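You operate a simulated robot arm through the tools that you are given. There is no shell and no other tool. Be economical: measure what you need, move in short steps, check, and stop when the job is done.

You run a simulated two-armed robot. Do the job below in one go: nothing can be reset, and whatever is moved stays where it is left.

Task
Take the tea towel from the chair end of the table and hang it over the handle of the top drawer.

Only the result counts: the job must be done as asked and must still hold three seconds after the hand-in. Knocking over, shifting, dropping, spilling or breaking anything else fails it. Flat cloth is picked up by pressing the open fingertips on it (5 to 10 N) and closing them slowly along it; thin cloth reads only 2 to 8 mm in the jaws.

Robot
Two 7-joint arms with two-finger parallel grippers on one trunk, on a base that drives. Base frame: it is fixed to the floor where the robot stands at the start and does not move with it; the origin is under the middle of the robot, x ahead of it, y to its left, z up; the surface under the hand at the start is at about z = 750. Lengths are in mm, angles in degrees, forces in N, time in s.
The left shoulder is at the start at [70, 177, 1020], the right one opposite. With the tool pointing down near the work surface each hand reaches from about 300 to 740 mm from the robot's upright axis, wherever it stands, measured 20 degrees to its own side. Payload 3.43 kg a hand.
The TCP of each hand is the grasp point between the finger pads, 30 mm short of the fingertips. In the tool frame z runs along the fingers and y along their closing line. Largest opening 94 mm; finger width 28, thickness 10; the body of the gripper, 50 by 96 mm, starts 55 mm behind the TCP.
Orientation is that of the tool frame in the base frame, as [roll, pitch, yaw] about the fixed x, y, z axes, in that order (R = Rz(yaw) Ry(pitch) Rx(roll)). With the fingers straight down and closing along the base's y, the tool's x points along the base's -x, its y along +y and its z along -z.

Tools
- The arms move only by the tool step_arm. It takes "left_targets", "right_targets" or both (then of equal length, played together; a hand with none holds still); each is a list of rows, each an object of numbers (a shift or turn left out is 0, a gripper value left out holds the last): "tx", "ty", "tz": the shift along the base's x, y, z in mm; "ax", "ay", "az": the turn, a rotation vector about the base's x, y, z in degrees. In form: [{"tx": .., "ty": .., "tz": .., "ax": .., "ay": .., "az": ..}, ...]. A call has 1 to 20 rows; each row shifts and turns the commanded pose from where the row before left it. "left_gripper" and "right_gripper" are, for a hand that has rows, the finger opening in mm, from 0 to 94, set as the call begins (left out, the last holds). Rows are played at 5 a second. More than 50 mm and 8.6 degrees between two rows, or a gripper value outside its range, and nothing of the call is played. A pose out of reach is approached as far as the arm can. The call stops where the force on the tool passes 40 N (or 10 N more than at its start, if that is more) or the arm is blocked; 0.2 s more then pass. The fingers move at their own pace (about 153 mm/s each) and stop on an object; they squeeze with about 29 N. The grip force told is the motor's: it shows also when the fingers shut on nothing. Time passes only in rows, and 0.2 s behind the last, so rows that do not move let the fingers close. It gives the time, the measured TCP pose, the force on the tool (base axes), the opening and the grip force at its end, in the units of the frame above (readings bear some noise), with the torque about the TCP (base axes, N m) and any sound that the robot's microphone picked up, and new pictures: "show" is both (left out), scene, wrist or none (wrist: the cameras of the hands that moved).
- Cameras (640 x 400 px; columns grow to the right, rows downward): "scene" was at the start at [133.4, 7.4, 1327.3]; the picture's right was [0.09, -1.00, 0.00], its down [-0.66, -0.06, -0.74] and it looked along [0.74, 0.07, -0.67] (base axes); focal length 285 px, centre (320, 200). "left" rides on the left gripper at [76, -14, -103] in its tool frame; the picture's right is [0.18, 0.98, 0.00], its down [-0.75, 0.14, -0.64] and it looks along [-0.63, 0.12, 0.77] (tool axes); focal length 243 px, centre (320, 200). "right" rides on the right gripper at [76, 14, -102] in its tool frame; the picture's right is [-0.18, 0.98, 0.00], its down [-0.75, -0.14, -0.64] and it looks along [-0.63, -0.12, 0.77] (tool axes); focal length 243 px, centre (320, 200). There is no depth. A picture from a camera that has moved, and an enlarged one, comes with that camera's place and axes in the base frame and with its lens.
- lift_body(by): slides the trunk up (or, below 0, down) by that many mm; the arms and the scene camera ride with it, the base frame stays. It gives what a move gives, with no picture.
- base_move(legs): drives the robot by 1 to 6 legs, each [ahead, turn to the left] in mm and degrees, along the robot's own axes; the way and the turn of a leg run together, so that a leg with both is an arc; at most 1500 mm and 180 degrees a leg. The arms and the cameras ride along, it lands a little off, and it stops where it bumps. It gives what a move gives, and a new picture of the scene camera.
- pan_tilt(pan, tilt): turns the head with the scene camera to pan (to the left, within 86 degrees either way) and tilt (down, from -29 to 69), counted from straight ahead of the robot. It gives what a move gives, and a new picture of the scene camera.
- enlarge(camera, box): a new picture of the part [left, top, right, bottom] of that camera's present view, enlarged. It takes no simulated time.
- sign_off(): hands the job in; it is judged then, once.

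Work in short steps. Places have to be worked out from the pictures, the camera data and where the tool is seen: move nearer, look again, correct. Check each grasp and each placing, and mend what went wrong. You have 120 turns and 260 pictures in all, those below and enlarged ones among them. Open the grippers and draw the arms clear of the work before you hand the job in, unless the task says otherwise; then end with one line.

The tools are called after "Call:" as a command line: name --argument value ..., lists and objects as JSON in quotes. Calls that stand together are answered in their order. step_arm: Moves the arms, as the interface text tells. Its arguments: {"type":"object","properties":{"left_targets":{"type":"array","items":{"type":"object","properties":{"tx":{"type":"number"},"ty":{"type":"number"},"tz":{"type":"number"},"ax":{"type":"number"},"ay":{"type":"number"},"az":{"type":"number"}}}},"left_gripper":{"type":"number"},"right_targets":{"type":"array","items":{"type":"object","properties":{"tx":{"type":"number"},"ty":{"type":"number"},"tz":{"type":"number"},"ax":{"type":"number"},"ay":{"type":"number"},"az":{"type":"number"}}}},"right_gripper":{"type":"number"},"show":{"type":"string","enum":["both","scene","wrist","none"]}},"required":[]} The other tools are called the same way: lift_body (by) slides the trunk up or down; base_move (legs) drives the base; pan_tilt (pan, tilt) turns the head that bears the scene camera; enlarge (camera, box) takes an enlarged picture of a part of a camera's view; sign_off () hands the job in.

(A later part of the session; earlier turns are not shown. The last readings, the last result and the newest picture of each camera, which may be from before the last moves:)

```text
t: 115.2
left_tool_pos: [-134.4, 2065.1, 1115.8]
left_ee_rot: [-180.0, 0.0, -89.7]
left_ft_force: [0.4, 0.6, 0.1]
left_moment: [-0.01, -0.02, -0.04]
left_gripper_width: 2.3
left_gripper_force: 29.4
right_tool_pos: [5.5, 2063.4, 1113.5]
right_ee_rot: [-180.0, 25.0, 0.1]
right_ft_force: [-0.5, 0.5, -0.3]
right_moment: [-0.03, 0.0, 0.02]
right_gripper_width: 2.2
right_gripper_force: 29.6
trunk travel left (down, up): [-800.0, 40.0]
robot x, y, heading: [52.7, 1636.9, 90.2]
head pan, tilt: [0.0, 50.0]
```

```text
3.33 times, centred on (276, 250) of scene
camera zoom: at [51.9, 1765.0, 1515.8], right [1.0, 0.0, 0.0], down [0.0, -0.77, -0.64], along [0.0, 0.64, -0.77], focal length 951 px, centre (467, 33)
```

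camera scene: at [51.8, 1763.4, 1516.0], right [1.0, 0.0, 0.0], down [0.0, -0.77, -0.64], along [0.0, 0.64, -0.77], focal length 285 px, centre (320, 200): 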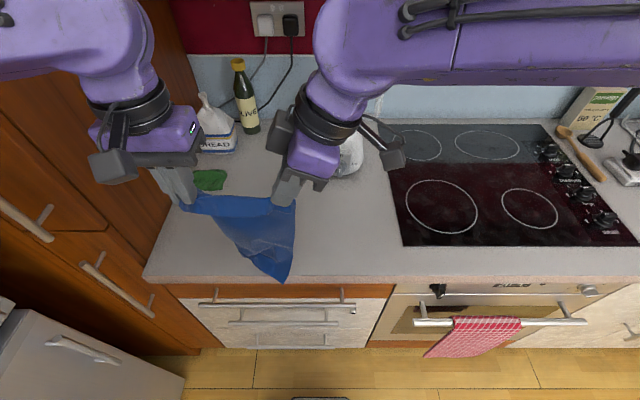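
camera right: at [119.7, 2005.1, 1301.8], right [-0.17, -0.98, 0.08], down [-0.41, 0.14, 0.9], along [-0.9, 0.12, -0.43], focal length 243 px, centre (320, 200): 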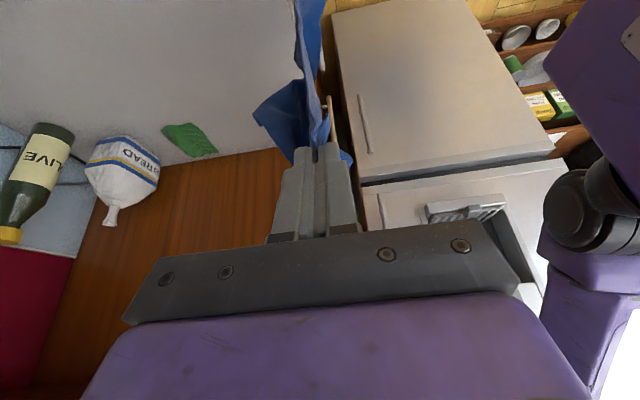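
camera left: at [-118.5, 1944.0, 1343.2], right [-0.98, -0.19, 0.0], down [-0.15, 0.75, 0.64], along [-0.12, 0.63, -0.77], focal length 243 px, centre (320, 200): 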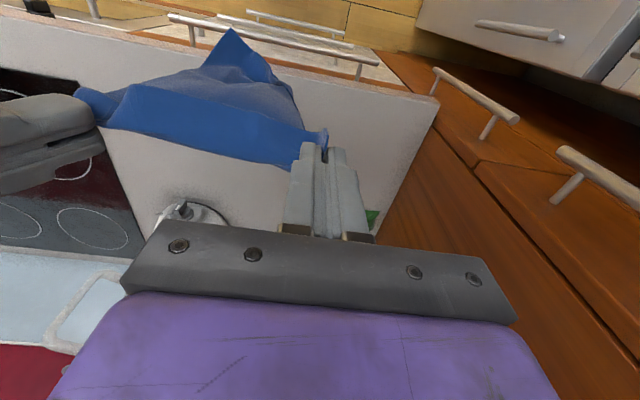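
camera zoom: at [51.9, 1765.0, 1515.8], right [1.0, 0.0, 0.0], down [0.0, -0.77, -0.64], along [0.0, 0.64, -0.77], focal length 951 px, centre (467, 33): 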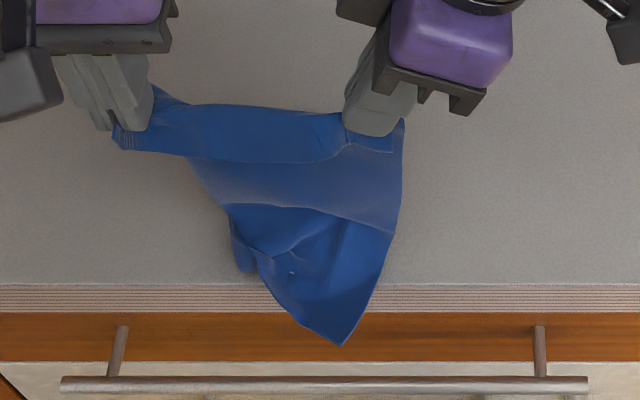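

Cloth is rather stiff and bends over the edge forward. I raise it back up and tilt both hands 14° so the sheet's slope toward me is cancelled.

Call:
step_arm --left_targets '[{"tz": 45}, {"tz": 45, "ty": -8}, {"ty": -15, "ax": 7}, {"ty": -15, "ax": 7}, {}, {}, {}]' --right_targets '[{"tz": 45}, {"tz": 45, "ty": -8}, {"ty": -15, "ax": 7}, {"ty": -15, "ax": 7}, {}, {}, {}]' --show "none"

Call:
enlarge --camera "left" --box '[120, 0, 360, 150]'

Call:
enlarge --camera "scene" --box '[180, 190, 372, 310]'

Call:
enlarge --camera "right" --box '[200, 0, 440, 150]'

```text
t: 116.8
left_tool_pos: [-134.8, 2026.0, 1206.6]
left_ee_rot: [-179.8, 14.1, -89.8]
left_ft_force: [-0.2, -0.2, 0.4]
left_moment: [0.01, 0.02, 0.03]
left_gripper_width: 2.5
left_gripper_force: 29.4
right_tool_pos: [6.4, 2024.0, 1205.2]
right_ee_rot: [-164.6, 24.1, 6.5]
right_ft_force: [0.2, 0.2, -0.2]
right_moment: [-0.03, -0.04, 0.0]
right_gripper_width: 2.0
right_gripper_force: 29.4
trunk travel left (down, up): [-800.0, 40.0]
robot x, y, heading: [51.6, 1636.6, 90.1]
head pan, tilt: [0.0, 50.0]
```

```text
2.67 times, centred on (240, 75) of left
camera zoom: at [-119.3, 1927.7, 1287.4], right [-0.98, -0.18, -0.05], down [-0.15, 0.57, 0.81], along [-0.12, 0.8, -0.59], focal length 647 px, centre (533, 533)
```

zoom: 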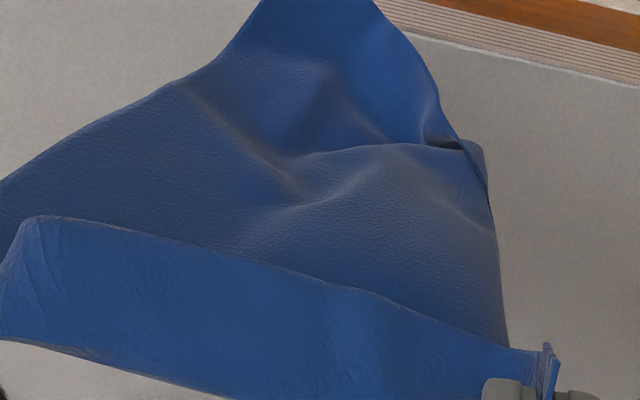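

```text
3.33 times, centred on (276, 250) of scene
camera zoom: at [51.4, 1763.1, 1516.0], right [1.0, 0.0, 0.0], down [0.0, -0.77, -0.64], along [0.0, 0.64, -0.77], focal length 951 px, centre (467, 33)
```

zoom: 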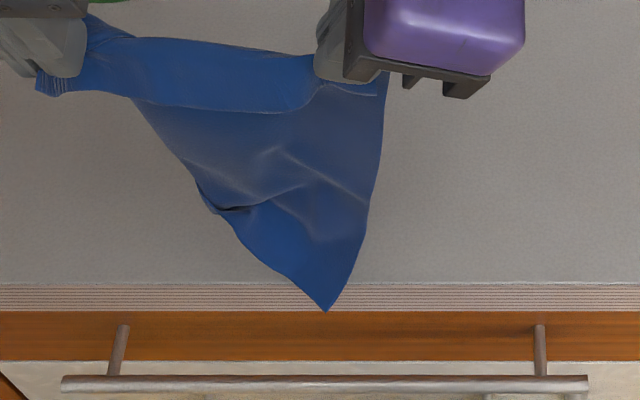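

```text
2.67 times, centred on (320, 75) of right
camera zoom: at [118.4, 1996.3, 1262.0], right [-0.17, -0.97, -0.16], down [-0.41, -0.08, 0.91], along [-0.9, 0.22, -0.39], focal length 647 px, centre (320, 533)
```

zoom: 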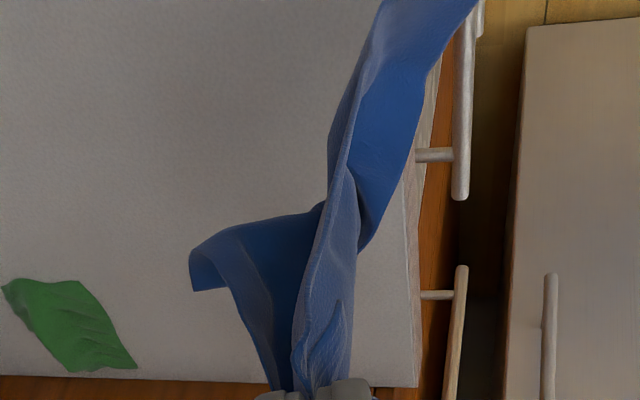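

Slope halved (tip at y≈2004 with hands at 2026). I tilt another 12°.

Call:
step_arm --left_targets '[{"ax": 6}, {"ax": 6}, {}, {}, {}]' --right_targets '[{"ax": 6}, {"ax": 6}, {}, {}, {}]' --show "none"

Call:
enlarge --camera "scene" --box '[180, 190, 372, 310]'

Call:
enlarge --camera "right" --box '[200, 0, 440, 150]'

```text
t: 118.0
left_tool_pos: [-135.1, 2027.2, 1207.8]
left_ee_rot: [-179.8, 26.1, -89.7]
left_ft_force: [0.2, 0.4, -0.9]
left_moment: [-0.02, 0.01, -0.02]
left_gripper_width: 2.5
left_gripper_force: 28.8
right_tool_pos: [6.9, 2026.1, 1207.1]
right_ee_rot: [-151.7, 22.2, 11.6]
right_ft_force: [-0.3, -0.6, 0.0]
right_moment: [-0.06, 0.01, 0.0]
right_gripper_width: 2.3
right_gripper_force: 29.2
trunk travel left (down, up): [-800.0, 40.0]
robot x, y, heading: [53.4, 1639.6, 90.1]
head pan, tilt: [0.0, 50.0]
```

```text
3.33 times, centred on (276, 250) of scene
camera zoom: at [51.5, 1764.2, 1515.9], right [1.0, 0.0, 0.0], down [0.0, -0.77, -0.64], along [0.0, 0.64, -0.77], focal length 951 px, centre (467, 33)
```

zoom: 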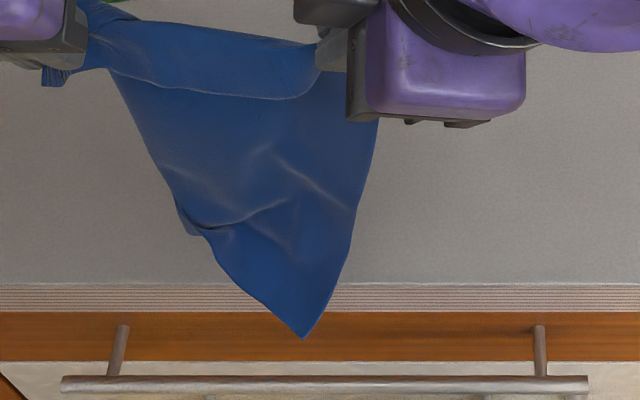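

```text
2.67 times, centred on (320, 75) of right
camera zoom: at [118.8, 1986.3, 1254.8], right [-0.17, -0.92, -0.36], down [-0.41, -0.27, 0.87], along [-0.9, 0.29, -0.33], focal length 647 px, centre (320, 533)
```

zoom: 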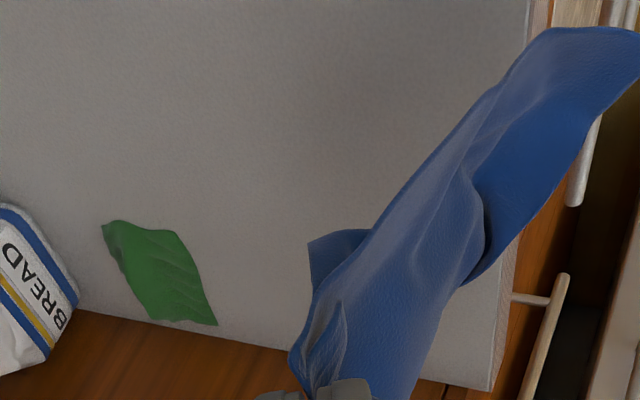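

The tip keeps forward by balance, so threading the long side from above doesn't suit. New plan: lay it flat on the counter with the held edge far away, re-pick both hands ~55 mm in from that far edge, and push that short margin over the bar from the front. I lay it now.

Call:
step_arm --left_targets '[{"ax": -6.5, "ty": 20, "tx": -8}, {"ax": -6.5, "ty": 20, "tx": -8}, {"ax": -6.5, "ty": 20, "tx": -8}, {"ax": -6.5, "ty": 20, "tx": -6}, {}, {"tz": -30, "ty": 6}, {"tz": -30, "ty": 14}, {"tz": -30, "ty": 20}, {"tz": -30, "ty": 22}, {"tz": -30, "ty": 24}, {}]' --right_targets '[{"ax": -6.5, "ty": 20, "tx": -8}, {"ax": -6.5, "ty": 20, "tx": -8}, {"ax": -6.5, "ty": 20, "tx": -8}, {"ax": -6.5, "ty": 20, "tx": -6}, {}, {"tz": -30, "ty": 6}, {"tz": -30, "ty": 14}, {"tz": -30, "ty": 20}, {"tz": -30, "ty": 22}, {"tz": -30, "ty": 24}, {}]' --show "scene"

```text
t: 120.4
left_tool_pos: [-163.8, 2192.5, 1056.9]
left_ee_rot: [-179.9, 0.1, -89.7]
left_ft_force: [-0.7, 0.3, 0.7]
left_moment: [0.02, -0.02, -0.02]
left_gripper_width: 2.6
left_gripper_force: 29.3
right_tool_pos: [-23.3, 2191.2, 1056.1]
right_ee_rot: [-179.9, 24.9, 0.1]
right_ft_force: [0.7, 0.2, -0.3]
right_moment: [0.06, -0.01, -0.04]
right_gripper_width: 2.4
right_gripper_force: 28.6
trunk travel left (down, up): [-800.0, 40.0]
robot x, y, heading: [54.6, 1636.7, 90.3]
head pan, tilt: [0.0, 50.0]
camera scene: at [51.5, 1762.3, 1516.1], right [1.0, 0.0, 0.0], down [0.0, -0.77, -0.64], along [0.0, 0.64, -0.77], focal length 285 px, centre (320, 200)
```

scene: 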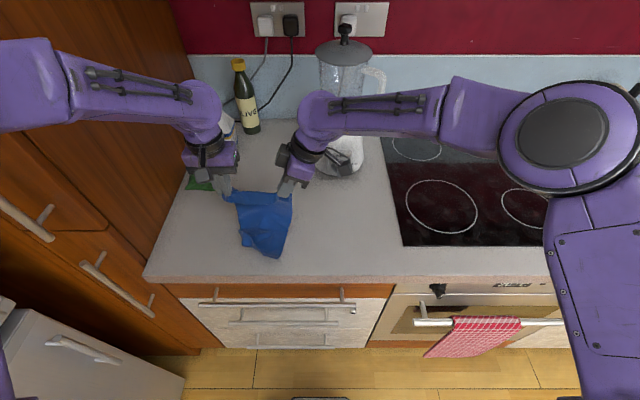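

Tip rests at y≈2090, but the blender limits how far back I can go. I raise and restart the laying ~45 mm nearer.

Call:
step_arm --left_targets '[{"tz": 45}, {"tz": 45, "ty": -15}, {"tz": 20, "ty": -40}, {"ty": -40}, {}, {"tz": -30}, {"tz": -30, "ty": 12}, {"tz": -30, "ty": 20}, {"tz": -30, "ty": 22}, {"tz": -30, "ty": 26}, {"tz": -25, "ty": 28}, {"tz": -20, "ty": 24}, {"tz": -13, "ty": 18}, {}]' --right_targets '[{"tz": 45}, {"tz": 45, "ty": -15}, {"tz": 20, "ty": -40}, {"ty": -40}, {}, {"tz": -30}, {"tz": -30, "ty": 12}, {"tz": -30, "ty": 20}, {"tz": -30, "ty": 22}, {"tz": -30, "ty": 26}, {"tz": -25, "ty": 28}, {"tz": -20, "ty": 24}, {"tz": -13, "ty": 18}, {}]' --show "scene"

Call:
enlarge --camera "scene" --box '[170, 140, 362, 260]'

```text
t: 123.4
left_tool_pos: [-164.6, 2247.9, 960.5]
left_ee_rot: [-179.8, 0.0, -89.7]
left_ft_force: [0.1, 0.3, -0.2]
left_moment: [-0.01, 0.01, -0.05]
left_gripper_width: 2.5
left_gripper_force: 29.1
right_tool_pos: [-22.6, 2245.3, 957.1]
right_ee_rot: [-180.0, 24.8, 0.1]
right_ft_force: [-0.2, -0.4, -0.1]
right_moment: [0.03, -0.01, 0.0]
right_gripper_width: 2.4
right_gripper_force: 29.0
trunk travel left (down, up): [-800.0, 40.0]
robot x, y, heading: [50.2, 1637.5, 90.3]
head pan, tilt: [0.0, 50.0]
camera scene: at [52.0, 1763.8, 1515.9], right [1.0, 0.0, 0.0], down [0.0, -0.77, -0.64], along [0.0, 0.64, -0.77], focal length 285 px, centre (320, 200)
```

scene: 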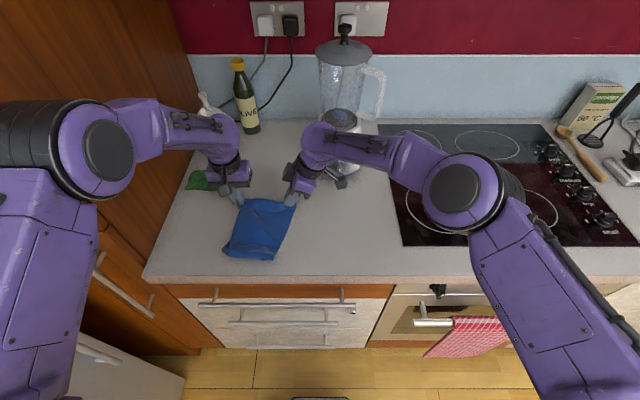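

```text
3.33 times, centred on (266, 200) of scene
camera zoom: at [52.0, 1763.8, 1515.9], right [1.0, 0.0, 0.0], down [0.0, -0.77, -0.64], along [0.0, 0.64, -0.77], focal length 951 px, centre (500, 200)
```

zoom: 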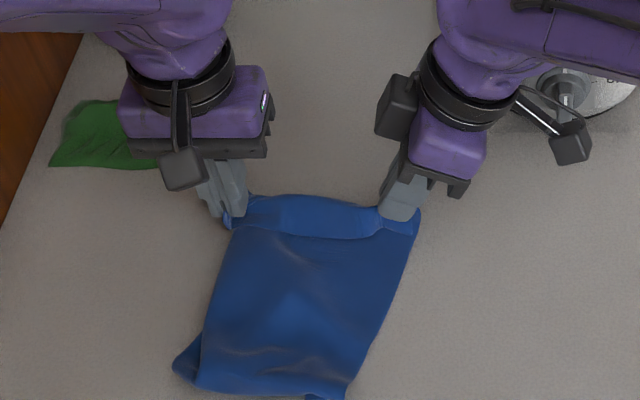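

Laid neatly. I release both hands and lift them clear.

Call:
step_arm --left_targets '[{}, {"tz": 15}, {"tz": 40}, {"tz": 45}, {"tz": 45}, {"ty": -20, "tx": -20}, {}]' --right_targets '[{}, {"tz": 15, "tx": 6}, {"tz": 40, "tx": 15}, {"tz": 40, "tx": 20}, {"tz": 40, "tx": 20}, {"tx": 45}, {}]' --left_gripper 30 --right_gripper 30 --show "scene"

Call:
enlarge --camera "scene" --box '[170, 140, 362, 260]'

```text
t: 125.0
left_tool_pos: [-183.4, 2228.4, 1104.5]
left_ee_rot: [-179.8, 0.0, -89.8]
left_ft_force: [-0.8, 0.3, -0.8]
left_moment: [0.0, -0.03, 0.02]
left_gripper_width: 30.1
left_gripper_force: 0.0
right_tool_pos: [83.5, 2246.5, 1091.1]
right_ee_rot: [179.9, 24.9, 0.2]
right_ft_force: [-0.2, -0.4, 0.4]
right_moment: [-0.01, 0.02, -0.01]
right_gripper_width: 30.0
right_gripper_force: 0.1
trunk travel left (down, up): [-800.0, 40.0]
robot x, y, heading: [51.3, 1635.0, 90.4]
head pan, tilt: [0.0, 50.0]
camera scene: at [51.1, 1765.7, 1515.7], right [1.0, 0.0, 0.0], down [0.0, -0.77, -0.64], along [0.0, 0.64, -0.77], focal length 285 px, centre (320, 200)
```

scene: 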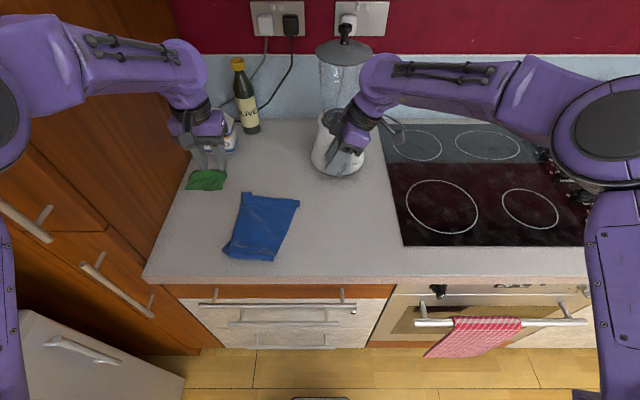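

```text
3.33 times, centred on (266, 200) of scene
camera zoom: at [51.1, 1765.7, 1515.7], right [1.0, 0.0, 0.0], down [0.0, -0.77, -0.64], along [0.0, 0.64, -0.77], focal length 951 px, centre (500, 200)
```

zoom: 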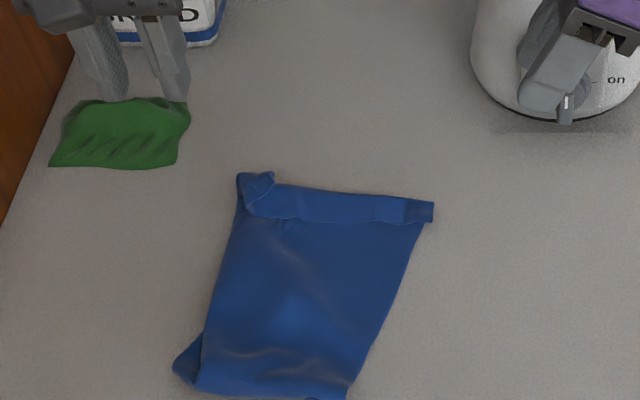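

Very neat result: a packet with a folded hem at the far edge (left [-166, 2285], right [-4, 2260]), near end y≈2090. Now I'll re-pick 75 mm in from that hem with both jaws closing along y; first I turn the left hand (yaw −90° more).

Call:
step_arm --left_targets '[{"tx": 20}, {"tx": 20, "ty": -10}, {"az": -8.2, "ty": -10}, {"az": -8.2}, {"az": -8.2}, {"az": -8.2}, {"az": -8.2}, {"az": -8.2}, {"az": -8.2}, {"az": -8.2}, {"az": -8.2}, {"az": -8.2}, {"az": -8.2}, {}]' --right_targets '[{"ty": -20}, {"ty": -20}, {"ty": -15}, {}, {}, {}, {}, {}, {}, {}, {}, {}, {}, {}]' --left_gripper 40 --right_gripper 40 --show "both"

```text
t: 128.0
left_tool_pos: [-143.3, 2207.1, 1104.0]
left_ee_rot: [-179.9, 0.0, -180.0]
left_ft_force: [0.2, 0.7, -0.1]
left_moment: [0.0, 0.0, 0.02]
left_gripper_width: 40.0
left_gripper_force: 0.1
right_tool_pos: [82.4, 2192.2, 1090.4]
right_ee_rot: [-180.0, 24.9, 0.1]
right_ft_force: [-0.2, -0.1, 0.6]
right_moment: [-0.02, 0.0, 0.03]
right_gripper_width: 40.1
right_gripper_force: 0.1
trunk travel left (down, up): [-800.0, 40.0]
robot x, y, heading: [51.6, 1638.2, 90.1]
head pan, tilt: [0.0, 50.0]
camera scene: at [51.9, 1764.7, 1515.8], right [1.0, 0.0, 0.0], down [0.0, -0.77, -0.64], along [0.0, 0.64, -0.77], focal length 285 px, centre (320, 200)
camera right: at [195.0, 2178.0, 1153.1], right [-0.17, -0.98, 0.08], down [-0.41, 0.14, 0.9], along [-0.9, 0.12, -0.43], focal length 243 px, centre (320, 200)
camera left: at [-219.6, 2194.1, 1205.7], right [-0.18, 0.98, 0.0], down [0.75, 0.14, 0.64], along [0.63, 0.12, -0.77], focal length 243 px, centre (320, 200)
```

scene: 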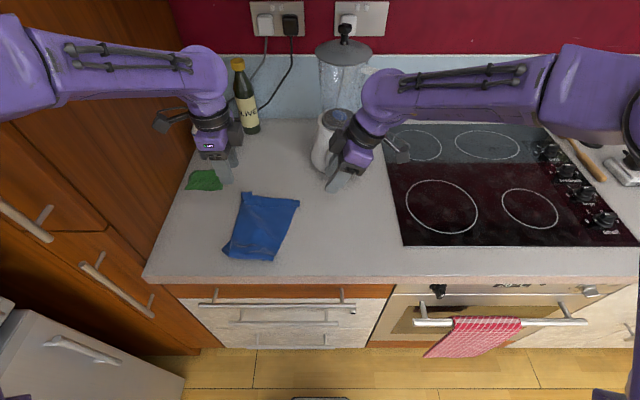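
right: 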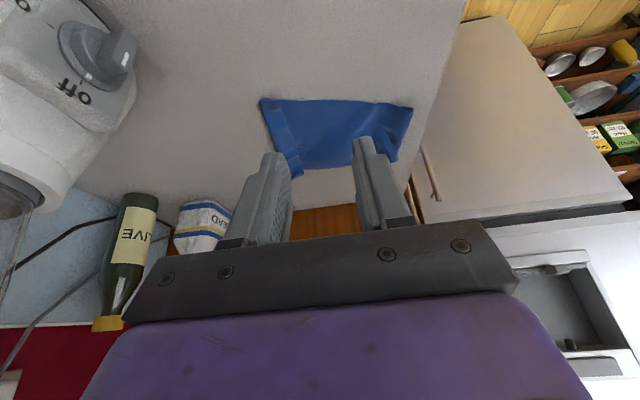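
left: 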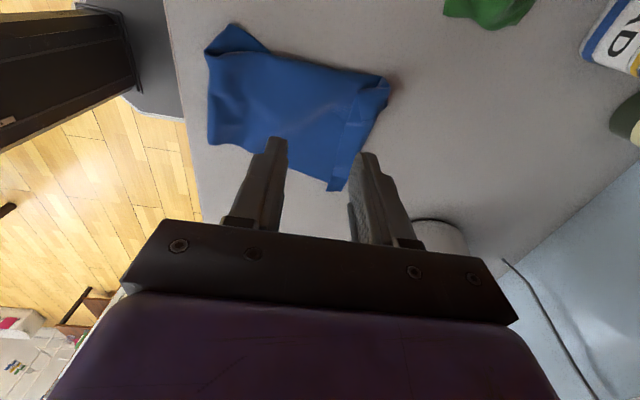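

Left camera confirms the hem: [-158, 2286] to [-7, 2265]. I lower the left hand at [-145, 2210] and the right to [-42, 2198], stopping just above the cloth.

Call:
step_arm --left_targets '[{"ty": 3, "tx": -2, "tz": -30}, {"tz": -40}, {"tz": -40}, {"tz": -40}, {}, {}]' --right_targets '[{"tx": -25, "tz": -25}, {"tx": -25, "tz": -30}, {"tx": -25, "tz": -30, "ty": 3}, {"tx": -25, "tz": -30, "ty": 3}, {"tx": -24, "tz": -22}, {}]' --show "wrist"

```text
t: 129.4
left_tool_pos: [-146.2, 2212.0, 955.2]
left_ee_rot: [-180.0, 0.0, -179.9]
left_ft_force: [0.6, -0.2, -0.2]
left_moment: [0.03, 0.02, -0.02]
left_gripper_width: 39.7
left_gripper_force: 0.1
right_tool_pos: [-41.3, 2197.4, 954.8]
right_ee_rot: [-180.0, 25.0, 0.1]
right_ft_force: [-0.2, 0.2, 0.6]
right_moment: [0.0, -0.02, 0.01]
right_gripper_width: 39.8
right_gripper_force: 0.0
trunk travel left (down, up): [-800.0, 40.0]
robot x, y, heading: [50.5, 1636.1, 90.3]
head pan, tilt: [0.0, 50.0]
camera right: at [71.1, 2184.0, 1015.8], right [-0.17, -0.98, 0.08], down [-0.41, 0.14, 0.9], along [-0.9, 0.12, -0.43], focal length 243 px, centre (320, 200)
camera left: at [-220.4, 2197.1, 1057.1], right [-0.19, 0.98, 0.0], down [0.75, 0.14, 0.64], along [0.63, 0.12, -0.77], focal length 243 px, centre (320, 200)
```

right: 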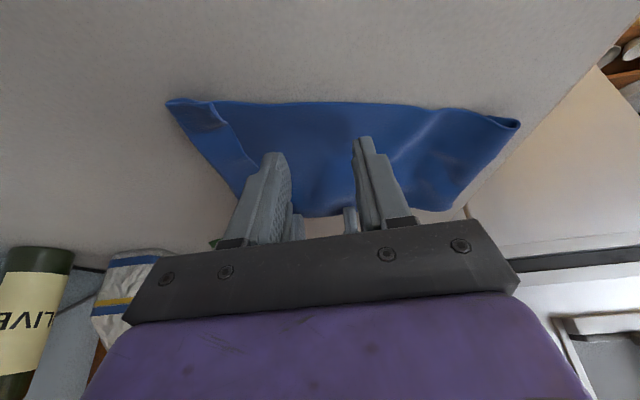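
left: 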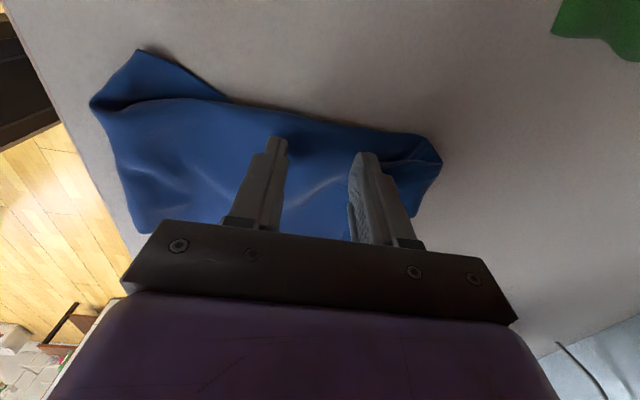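

Both are well placed. I descend stepwise to contact.

Call:
step_arm --left_targets '[{"tz": -5}, {"tz": -4}, {}]' --right_targets '[{"tz": -4}, {"tz": -4}, {}]' --show "none"

Call:
step_arm --left_targets '[{"tz": -1.5}, {}]' --right_targets '[{"tz": -1}, {}]' --show "none"

Call:
step_arm --left_targets '[{"tz": -1}, {}]' --right_targets '[{"tz": -1}, {}]' --show "none"

```text
t: 130.2
left_tool_pos: [-146.5, 2210.7, 945.4]
left_ee_rot: [-180.0, 0.0, -179.8]
left_ft_force: [0.4, -0.3, -1.0]
left_moment: [0.01, -0.01, 0.01]
left_gripper_width: 39.9
left_gripper_force: 0.1
right_tool_pos: [-41.2, 2199.1, 948.8]
right_ee_rot: [-179.9, 24.9, 0.1]
right_ft_force: [-0.1, -0.5, -0.3]
right_moment: [0.01, 0.03, -0.01]
right_gripper_width: 40.1
right_gripper_force: 0.2
trunk travel left (down, up): [-800.0, 40.0]
robot x, y, heading: [55.8, 1636.9, 90.0]
head pan, tilt: [0.0, 50.0]
```

```text
t: 130.8
left_tool_pos: [-146.9, 2210.1, 943.8]
left_ee_rot: [-179.9, 0.1, -179.9]
left_ft_force: [0.0, 0.1, 1.2]
left_moment: [0.02, 0.0, 0.02]
left_gripper_width: 39.9
left_gripper_force: 0.0
right_tool_pos: [-41.8, 2197.4, 946.7]
right_ee_rot: [-179.9, 24.9, 0.1]
right_ft_force: [-0.2, 0.1, -0.2]
right_moment: [0.02, 0.02, 0.0]
right_gripper_width: 39.8
right_gripper_force: 0.0
trunk travel left (down, up): [-800.0, 40.0]
robot x, y, heading: [52.3, 1639.2, 90.3]
head pan, tilt: [0.0, 50.0]
```

```text
t: 131.4
left_tool_pos: [-147.8, 2210.3, 943.6]
left_ee_rot: [-180.0, 0.1, -179.8]
left_ft_force: [0.2, 0.2, 1.6]
left_moment: [0.02, 0.04, -0.01]
left_gripper_width: 39.5
left_gripper_force: 0.1
right_tool_pos: [-41.6, 2198.6, 946.0]
right_ee_rot: [-180.0, 25.0, 0.0]
right_ft_force: [-0.2, 0.4, 0.2]
right_moment: [0.0, -0.02, -0.03]
right_gripper_width: 40.1
right_gripper_force: 0.1
trunk travel left (down, up): [-800.0, 40.0]
robot x, y, heading: [52.1, 1633.8, 90.4]
head pan, tilt: [0.0, 50.0]
```

Call:
step_arm --left_targets '[{"tz": -0.6}, {}]' --right_targets '[{"tz": -1}, {}]' --show "none"

Call:
step_arm --left_targets '[{"tz": -0.4}, {}]' --right_targets '[{"tz": -0.7}, {}]' --show "none"

```text
t: 132.0
left_tool_pos: [-146.7, 2210.6, 941.7]
left_ee_rot: [-179.8, 0.0, -179.9]
left_ft_force: [0.8, -0.3, 3.8]
left_moment: [-0.01, 0.01, 0.03]
left_gripper_width: 39.7
left_gripper_force: 0.1
right_tool_pos: [-40.9, 2197.1, 944.7]
right_ee_rot: [-179.9, 25.0, 0.1]
right_ft_force: [1.0, -0.3, -0.5]
right_moment: [-0.02, 0.02, 0.0]
right_gripper_width: 40.0
right_gripper_force: 0.0
trunk travel left (down, up): [-800.0, 40.0]
robot x, y, heading: [53.5, 1637.1, 89.9]
head pan, tilt: [0.0, 50.0]
```

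```text
t: 132.6
left_tool_pos: [-147.0, 2210.7, 941.5]
left_ee_rot: [-179.9, 0.0, -179.9]
left_ft_force: [-0.4, 1.3, 6.2]
left_moment: [0.0, 0.02, -0.02]
left_gripper_width: 39.6
left_gripper_force: 0.0
right_tool_pos: [-42.6, 2197.3, 943.8]
right_ee_rot: [-179.9, 25.0, 0.0]
right_ft_force: [-0.6, 0.1, 1.5]
right_moment: [-0.02, 0.01, -0.01]
right_gripper_width: 39.6
right_gripper_force: 0.0
trunk travel left (down, up): [-800.0, 40.0]
robot x, y, heading: [51.4, 1635.4, 90.2]
head pan, tilt: [0.0, 50.0]
```

Left presses at 6 N, right at 1.5 N. I add a bit on the right and close both in stages.

Call:
step_arm --left_targets '[{}, {}]' --right_targets '[{"tz": -0.7}, {}]' --show "none"

Call:
step_arm --left_targets '[{}]' --right_targets '[{}]' --left_gripper 32 --right_gripper 32 --show "none"

Call:
step_arm --left_targets '[{}]' --right_targets '[{}]' --left_gripper 24 --right_gripper 24 --show "none"

Call:
step_arm --left_targets '[{}]' --right_targets '[{}]' --left_gripper 14 --right_gripper 14 --show "wrist"

```text
t: 133.2
left_tool_pos: [-145.5, 2210.4, 941.9]
left_ee_rot: [-179.9, 0.0, -180.0]
left_ft_force: [-1.4, 0.7, 3.8]
left_moment: [0.01, 0.04, 0.01]
left_gripper_width: 39.8
left_gripper_force: 0.0
right_tool_pos: [-41.8, 2197.4, 944.0]
right_ee_rot: [-180.0, 25.0, 0.1]
right_ft_force: [-0.5, 1.9, 8.5]
right_moment: [-0.13, -0.05, 0.06]
right_gripper_width: 39.6
right_gripper_force: 0.1
trunk travel left (down, up): [-800.0, 40.0]
robot x, y, heading: [50.2, 1637.5, 90.2]
head pan, tilt: [0.0, 50.0]
```

```text
t: 133.6
left_tool_pos: [-145.9, 2210.2, 941.9]
left_ee_rot: [180.0, -0.1, -179.9]
left_ft_force: [0.5, -0.4, 2.5]
left_moment: [-0.02, -0.04, -0.01]
left_gripper_width: 31.7
left_gripper_force: 0.1
right_tool_pos: [-41.3, 2196.9, 944.6]
right_ee_rot: [-179.9, 25.0, 0.1]
right_ft_force: [-0.4, 1.8, 9.6]
right_moment: [-0.13, 0.0, -0.03]
right_gripper_width: 31.4
right_gripper_force: 0.1
trunk travel left (down, up): [-800.0, 40.0]
robot x, y, heading: [53.3, 1639.4, 90.0]
head pan, tilt: [0.0, 50.0]
```

```text
t: 134.0
left_tool_pos: [-146.0, 2210.0, 942.5]
left_ee_rot: [-179.8, 0.0, -179.9]
left_ft_force: [-0.3, -0.5, 2.9]
left_moment: [0.0, 0.03, 0.01]
left_gripper_width: 23.8
left_gripper_force: 0.1
right_tool_pos: [-42.0, 2196.3, 943.6]
right_ee_rot: [-179.9, 25.0, 0.1]
right_ft_force: [-0.3, 1.2, 11.8]
right_moment: [-0.08, -0.01, 0.02]
right_gripper_width: 23.5
right_gripper_force: 0.1
trunk travel left (down, up): [-800.0, 40.0]
robot x, y, heading: [52.2, 1640.6, 90.1]
head pan, tilt: [0.0, 50.0]
```

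```text
t: 134.4
left_tool_pos: [-146.1, 2209.2, 941.6]
left_ee_rot: [180.0, 0.1, 179.9]
left_ft_force: [-0.1, -0.7, 2.0]
left_moment: [0.0, -0.01, -0.04]
left_gripper_width: 14.1
left_gripper_force: 0.0
right_tool_pos: [-40.7, 2196.7, 943.9]
right_ee_rot: [-179.9, 25.0, 0.2]
right_ft_force: [-1.0, 0.8, 11.5]
right_moment: [-0.05, 0.03, 0.01]
right_gripper_width: 13.3
right_gripper_force: 0.0
trunk travel left (down, up): [-800.0, 40.0]
robot x, y, heading: [53.0, 1637.1, 90.4]
head pan, tilt: [0.0, 50.0]
camera right: at [71.5, 2183.1, 1005.2], right [-0.17, -0.98, 0.08], down [-0.41, 0.14, 0.9], along [-0.9, 0.12, -0.43], focal length 243 px, centre (320, 200)
camera left: at [-220.9, 2195.8, 1044.5], right [-0.19, 0.98, 0.0], down [0.75, 0.14, 0.64], along [0.63, 0.12, -0.77], focal length 243 px, centre (320, 200)
```

right: 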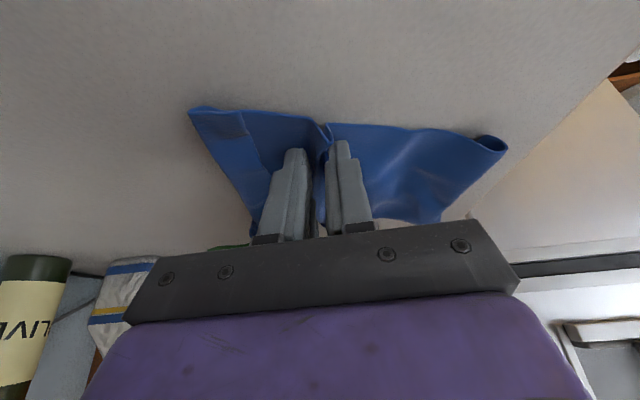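
left: 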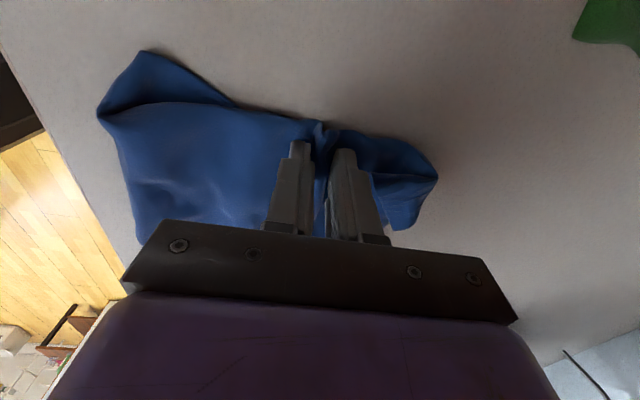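

Both ridges are forming nicely. I close fully and lift.

Call:
step_arm --left_targets '[{}, {}, {}]' --right_targets '[{}, {}, {}]' --left_gripper 0 --right_gripper 0 --show "none"

Call:
step_arm --left_targets '[{"tz": 20}, {"tz": 30}, {"tz": 30}, {"tz": 35}, {"tz": 35}, {"tz": 35}, {}, {}]' --right_targets '[{"tz": 20}, {"tz": 30}, {"tz": 30}, {"tz": 35, "tx": 5}, {"tz": 35, "tx": 10}, {"tz": 35, "tx": 5}, {}, {}]' --show "both"

```text
t: 135.2
left_tool_pos: [-146.1, 2209.2, 943.1]
left_ee_rot: [180.0, 0.1, 180.0]
left_ft_force: [0.6, 0.7, 10.2]
left_moment: [0.02, 0.05, 0.05]
left_gripper_width: 3.4
left_gripper_force: 29.2
right_tool_pos: [-40.7, 2196.6, 945.5]
right_ee_rot: [-179.9, 25.0, 0.2]
right_ft_force: [-2.3, 0.0, 10.4]
right_moment: [0.0, 0.09, 0.01]
right_gripper_width: 2.4
right_gripper_force: 28.9
trunk travel left (down, up): [-800.0, 40.0]
robot x, y, heading: [50.3, 1636.8, 90.4]
head pan, tilt: [0.0, 50.0]
```

```text
t: 137.0
left_tool_pos: [-145.1, 2211.3, 1125.3]
left_ee_rot: [-179.9, 0.2, -180.0]
left_ft_force: [25.7, -5.4, 0.7]
left_moment: [-0.12, -0.65, -0.06]
left_gripper_width: 3.2
left_gripper_force: 29.6
right_tool_pos: [-22.1, 2198.8, 1128.3]
right_ee_rot: [-179.9, 25.1, 0.1]
right_ft_force: [-25.9, 3.9, -0.4]
right_moment: [0.12, 0.61, -0.1]
right_gripper_width: 2.5
right_gripper_force: 29.3
trunk travel left (down, up): [-800.0, 40.0]
robot x, y, heading: [53.4, 1636.5, 90.2]
head pan, tilt: [0.0, 50.0]
camera scene: at [51.8, 1764.9, 1515.8], right [1.0, 0.0, 0.0], down [0.0, -0.77, -0.64], along [0.0, 0.64, -0.77], focal length 285 px, centre (320, 200)
camera right: at [90.4, 2184.3, 1188.7], right [-0.17, -0.98, 0.08], down [-0.41, 0.14, 0.9], along [-0.9, 0.12, -0.43], focal length 243 px, centre (320, 200)
camera left: at [-220.4, 2197.3, 1227.7], right [-0.18, 0.98, 0.0], down [0.75, 0.14, 0.64], along [0.63, 0.12, -0.77], focal length 243 px, centre (320, 200)
```

scene: 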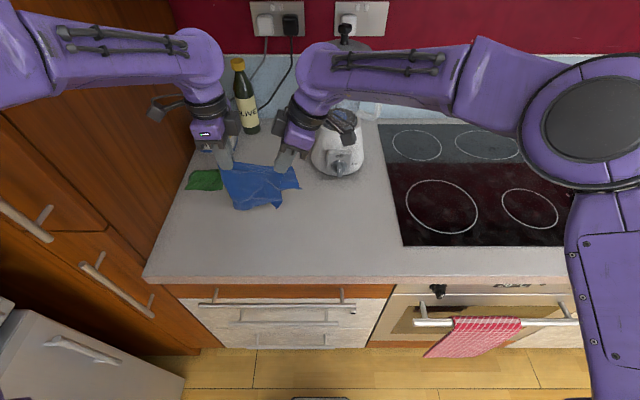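
right: 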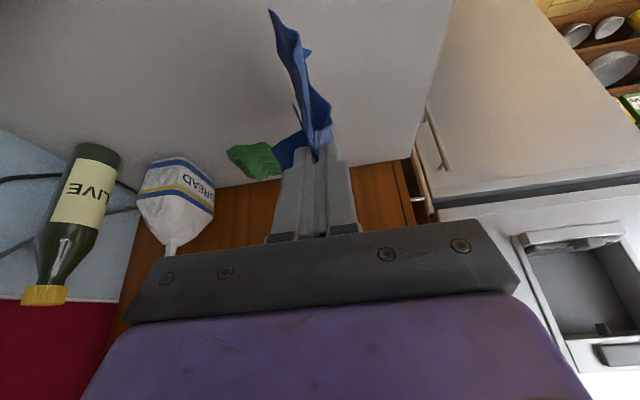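
left: 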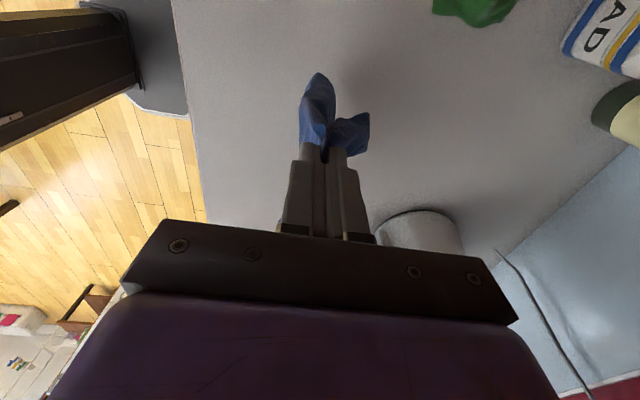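

Both gripped; the 26 N pull between the hands is too much, so I ease it, raise slightly and draw both back toward me, then back the base off 130 mm for working room.

Call:
step_arm --left_targets '[{}, {"tz": 15, "ty": -20}, {"ty": -30}, {"ty": -30}, {"ty": -30}, {}]' --right_targets '[{"tx": -12}, {"tz": 15, "ty": -20, "tx": -2}, {"ty": -30}, {"ty": -25}, {"ty": -25}, {}]' --show "none"

Call:
base_move --legs '[[-130, 0]]'

```text
t: 138.4
left_tool_pos: [-146.0, 2101.1, 1140.9]
left_ee_rot: [-179.8, 0.0, -180.0]
left_ft_force: [-0.4, -0.1, -0.4]
left_moment: [0.0, 0.02, 0.03]
left_gripper_width: 3.2
left_gripper_force: 29.0
right_tool_pos: [-35.5, 2099.2, 1141.9]
right_ee_rot: [179.9, 25.1, 0.1]
right_ft_force: [-0.2, 0.3, -0.3]
right_moment: [-0.01, 0.01, -0.01]
right_gripper_width: 2.8
right_gripper_force: 28.8
trunk travel left (down, up): [-800.0, 40.0]
robot x, y, heading: [50.2, 1638.1, 90.0]
head pan, tilt: [0.0, 50.0]
```

```text
t: 139.7
left_tool_pos: [-145.3, 1974.3, 1140.4]
left_ee_rot: [-179.9, 0.0, -179.9]
left_ft_force: [0.6, 0.9, 0.5]
left_moment: [0.02, 0.0, 0.01]
left_gripper_width: 3.2
left_gripper_force: 29.7
right_tool_pos: [-34.4, 1970.8, 1141.4]
right_ee_rot: [-180.0, 25.0, 0.0]
right_ft_force: [-0.6, 0.2, -0.7]
right_moment: [0.03, 0.04, 0.03]
right_gripper_width: 2.1
right_gripper_force: 29.5
trunk travel left (down, up): [-800.0, 40.0]
robot x, y, heading: [48.9, 1508.3, 89.9]
head pan, tilt: [0.0, 50.0]
camera scene: at [52.3, 1637.5, 1515.6], right [1.0, 0.0, 0.0], down [0.0, -0.77, -0.64], along [0.0, 0.64, -0.77], focal length 285 px, centre (320, 200)
```

scene: 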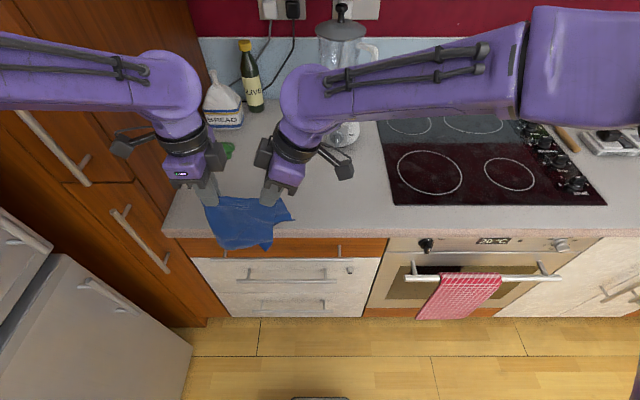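

Now I pitch both hands 80° up toward the drawer, retracting a bit and shifting 30 mm right.

Call:
step_arm --left_targets '[{"ax": 8, "ty": -7, "tx": 3}, {"ax": 8, "ty": -7, "tx": 3}, {"ax": 8, "ty": -7, "tx": 3}, {"ax": 8, "ty": -7, "tx": 3}, {"ax": 8, "ty": -7, "tx": 3}, {}]' --right_targets '[{"ax": 8, "ty": -7, "tx": 3}, {"ax": 8, "ty": -7, "tx": 3}, {"ax": 8, "ty": -7, "tx": 3}, {"ax": 8, "ty": -7, "tx": 3}, {"ax": 8, "ty": -7, "tx": 3}, {}]' --show "none"

Call:
step_arm --left_targets '[{"ax": 8, "ty": -7, "tx": 3}, {"ax": 8, "ty": -7, "tx": 3}, {"ax": 8, "ty": -7, "tx": 3}, {"ax": 8, "ty": -7, "tx": 3}, {"ax": 8, "ty": -7, "tx": 3}, {}]' --right_targets '[{"ax": 8, "ty": -7, "tx": 3}, {"ax": 8, "ty": -7, "tx": 3}, {"ax": 8, "ty": -7, "tx": 3}, {"ax": 8, "ty": -7, "tx": 3}, {"ax": 8, "ty": -7, "tx": 3}, {}]' --show "both"

```text
t: 141.1
left_tool_pos: [-128.3, 1937.0, 1139.8]
left_ee_rot: [140.1, 0.1, 179.8]
left_ft_force: [-0.4, -0.2, 0.1]
left_moment: [-0.06, -0.02, 0.0]
left_gripper_width: 3.3
left_gripper_force: 29.4
right_tool_pos: [-15.7, 1941.2, 1141.6]
right_ee_rot: [-143.0, 19.2, 14.0]
right_ft_force: [-0.5, -0.8, -0.6]
right_moment: [-0.02, 0.02, 0.01]
right_gripper_width: 2.5
right_gripper_force: 28.8
right hand out of reach, approached as far as the arm can: row 5
trunk travel left (down, up): [-800.0, 40.0]
robot x, y, heading: [53.6, 1506.7, 90.3]
head pan, tilt: [0.0, 50.0]
```

```text
t: 142.5
left_tool_pos: [-79.4, 1988.1, 1150.6]
left_ee_rot: [100.1, -0.1, 179.8]
left_ft_force: [12.3, -20.1, -5.4]
left_moment: [-0.31, 0.03, -0.72]
left_gripper_width: 3.3
left_gripper_force: 28.8
left hand out of reach, approached as far as the arm can: row 1, 2, 3, 4, 5
right_tool_pos: [2.3, 1910.9, 1137.4]
right_ee_rot: [-112.3, 7.7, 19.7]
right_ft_force: [-11.8, 20.9, 5.6]
right_moment: [0.39, 0.21, 0.03]
right_gripper_width: 2.2
right_gripper_force: 28.6
right hand out of reach, approached as far as the arm can: row 1, 2
trunk travel left (down, up): [-800.0, 40.0]
robot x, y, heading: [54.3, 1506.4, 90.0]
head pan, tilt: [0.0, 50.0]
camera scene: at [52.4, 1635.0, 1515.9], right [1.0, 0.0, 0.0], down [0.0, -0.77, -0.64], along [0.0, 0.64, -0.77], focal length 285 px, centre (320, 200)
camera right: at [110.0, 1843.7, 1151.9], right [-0.16, -0.45, -0.88], down [-0.47, -0.74, 0.47], along [-0.87, 0.49, -0.09], focal length 243 px, centre (320, 200)
camera left: at [-154.7, 1885.4, 1153.2], right [-0.18, 0.17, 0.97], down [0.75, -0.61, 0.25], along [0.63, 0.77, -0.02], focal length 243 px, centre (320, 200)
```

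scene: 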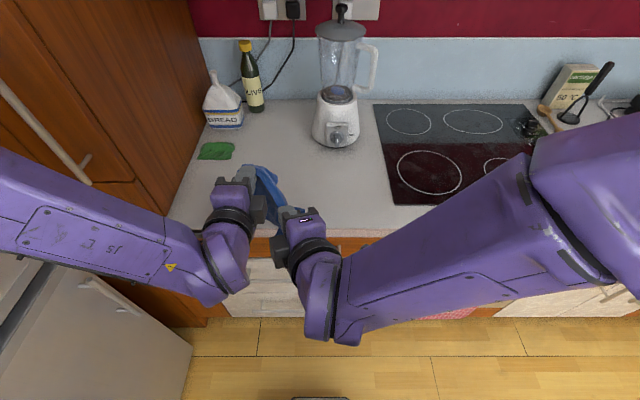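
right: 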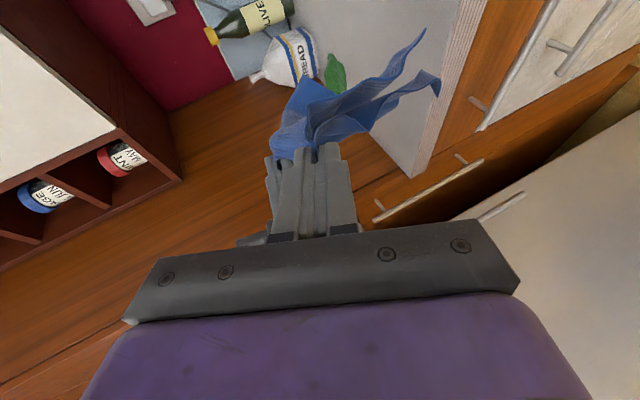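
left: 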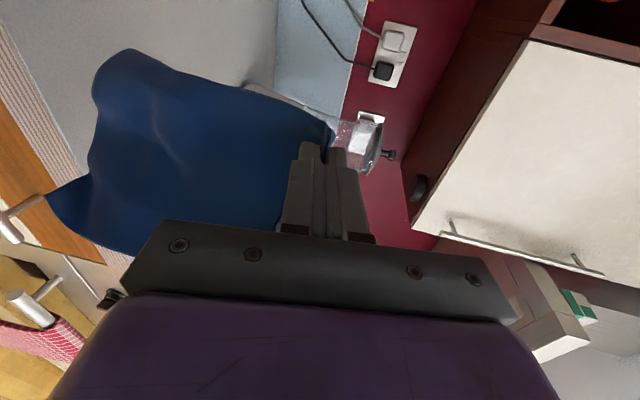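

The left hand can't reach that pose so near; I send both hands 90 mm forward to where both can reach.

Call:
step_arm --left_targets '[{"ty": 30}, {"ty": 30}, {"ty": 30}, {}, {}]' --right_targets '[{"ty": 30}, {"ty": 30}, {"ty": 30}, {}, {}]' --show "both"

```text
t: 143.7
left_tool_pos: [-80.8, 2078.3, 1149.2]
left_ee_rot: [100.2, 0.0, 180.0]
left_ft_force: [14.0, -21.2, -6.9]
left_moment: [-0.26, 0.07, -0.77]
left_gripper_width: 3.3
left_gripper_force: 29.6
right_tool_pos: [3.7, 2002.6, 1135.8]
right_ee_rot: [-112.4, 7.9, 19.7]
right_ft_force: [-13.9, 21.3, 5.3]
right_moment: [0.43, 0.26, 0.1]
right_gripper_width: 2.3
right_gripper_force: 29.3
trunk travel left (down, up): [-800.0, 40.0]
robot x, y, heading: [52.9, 1509.3, 90.0]
head pan, tilt: [0.0, 50.0]
camera scene: at [52.4, 1634.9, 1515.9], right [1.0, 0.0, 0.0], down [0.0, -0.77, -0.64], along [0.0, 0.64, -0.77], focal length 285 px, centre (320, 200)
camera right: at [110.8, 1934.1, 1151.1], right [-0.16, -0.46, -0.88], down [-0.47, -0.74, 0.47], along [-0.87, 0.49, -0.1], focal length 243 px, centre (320, 200)
camera left: at [-155.6, 1975.2, 1152.6], right [-0.18, 0.17, 0.97], down [0.75, -0.61, 0.25], along [0.63, 0.77, -0.02], focal length 243 px, centre (320, 200)
```

scene: 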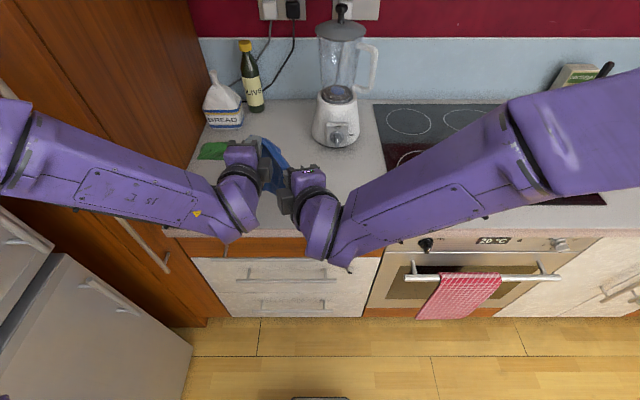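
right: 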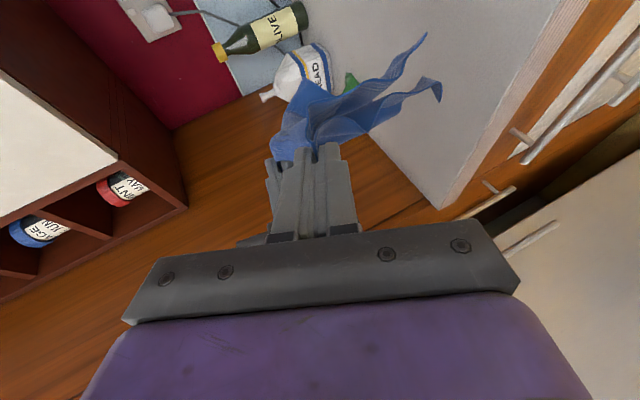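
left: 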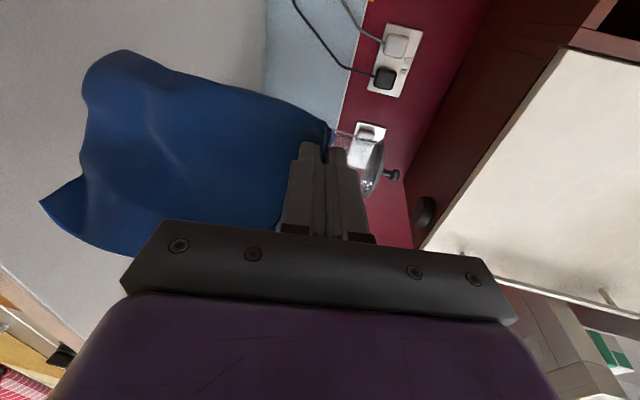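

The commanded pose was rebased; left is now 75 mm too far forward. I align both at y≈2024 to relieve the 25 N pull.

Call:
step_arm --left_targets '[{"ty": -26, "tx": -5}, {"ty": -26, "tx": -5}, {}, {}, {}]' --right_targets '[{"ty": 10, "tx": 2}, {"ty": 10, "tx": 3}, {}, {}, {}]' --show "both"

```text
t: 144.9
left_tool_pos: [-89.9, 2026.6, 1149.8]
left_ee_rot: [100.1, 0.1, 180.0]
left_ft_force: [-0.1, -0.3, 0.3]
left_moment: [-0.06, 0.0, -0.02]
left_gripper_width: 3.5
left_gripper_force: 28.8
right_tool_pos: [7.6, 2022.1, 1135.8]
right_ee_rot: [-112.5, 7.8, 19.7]
right_ft_force: [-0.5, 0.2, -1.2]
right_moment: [0.0, -0.01, -0.03]
right_gripper_width: 2.3
right_gripper_force: 29.1
trunk travel left (down, up): [-800.0, 40.0]
robot x, y, heading: [50.6, 1507.2, 90.0]
head pan, tilt: [0.0, 50.0]
camera scene: at [52.5, 1635.1, 1515.9], right [1.0, 0.0, 0.0], down [0.0, -0.77, -0.64], along [0.0, 0.64, -0.77], focal length 285 px, centre (320, 200)
camera right: at [115.6, 1954.2, 1151.2], right [-0.16, -0.46, -0.87], down [-0.47, -0.74, 0.48], along [-0.87, 0.49, -0.1], focal length 243 px, centre (320, 200)
camera left: at [-165.8, 1923.7, 1153.6], right [-0.18, 0.17, 0.97], down [0.75, -0.61, 0.25], along [0.63, 0.78, -0.02], focal length 243 px, centre (320, 200)
```

scene: 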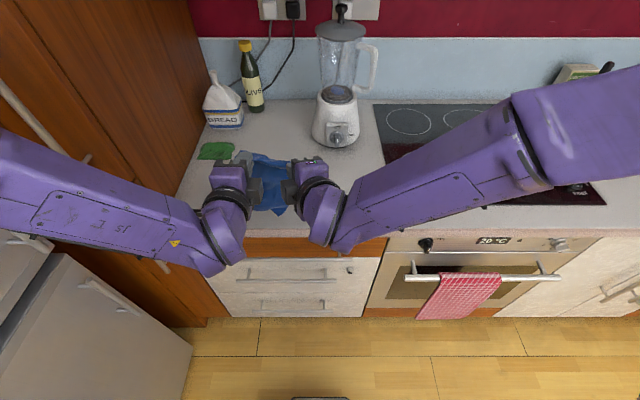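
right: 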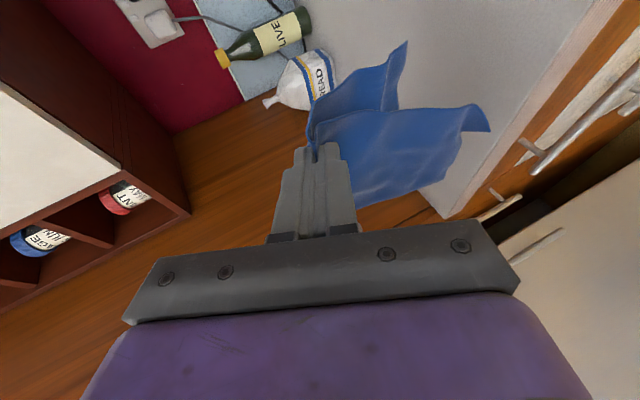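
left: 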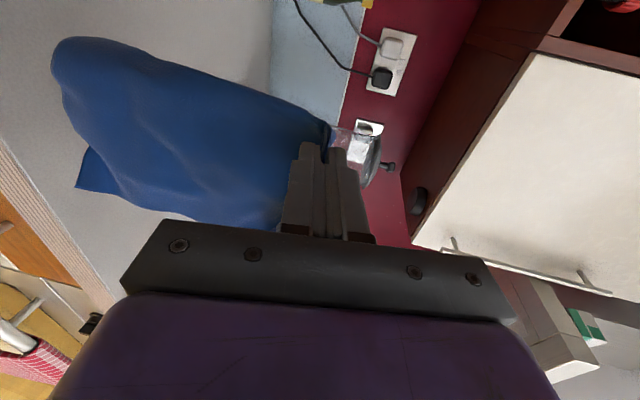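

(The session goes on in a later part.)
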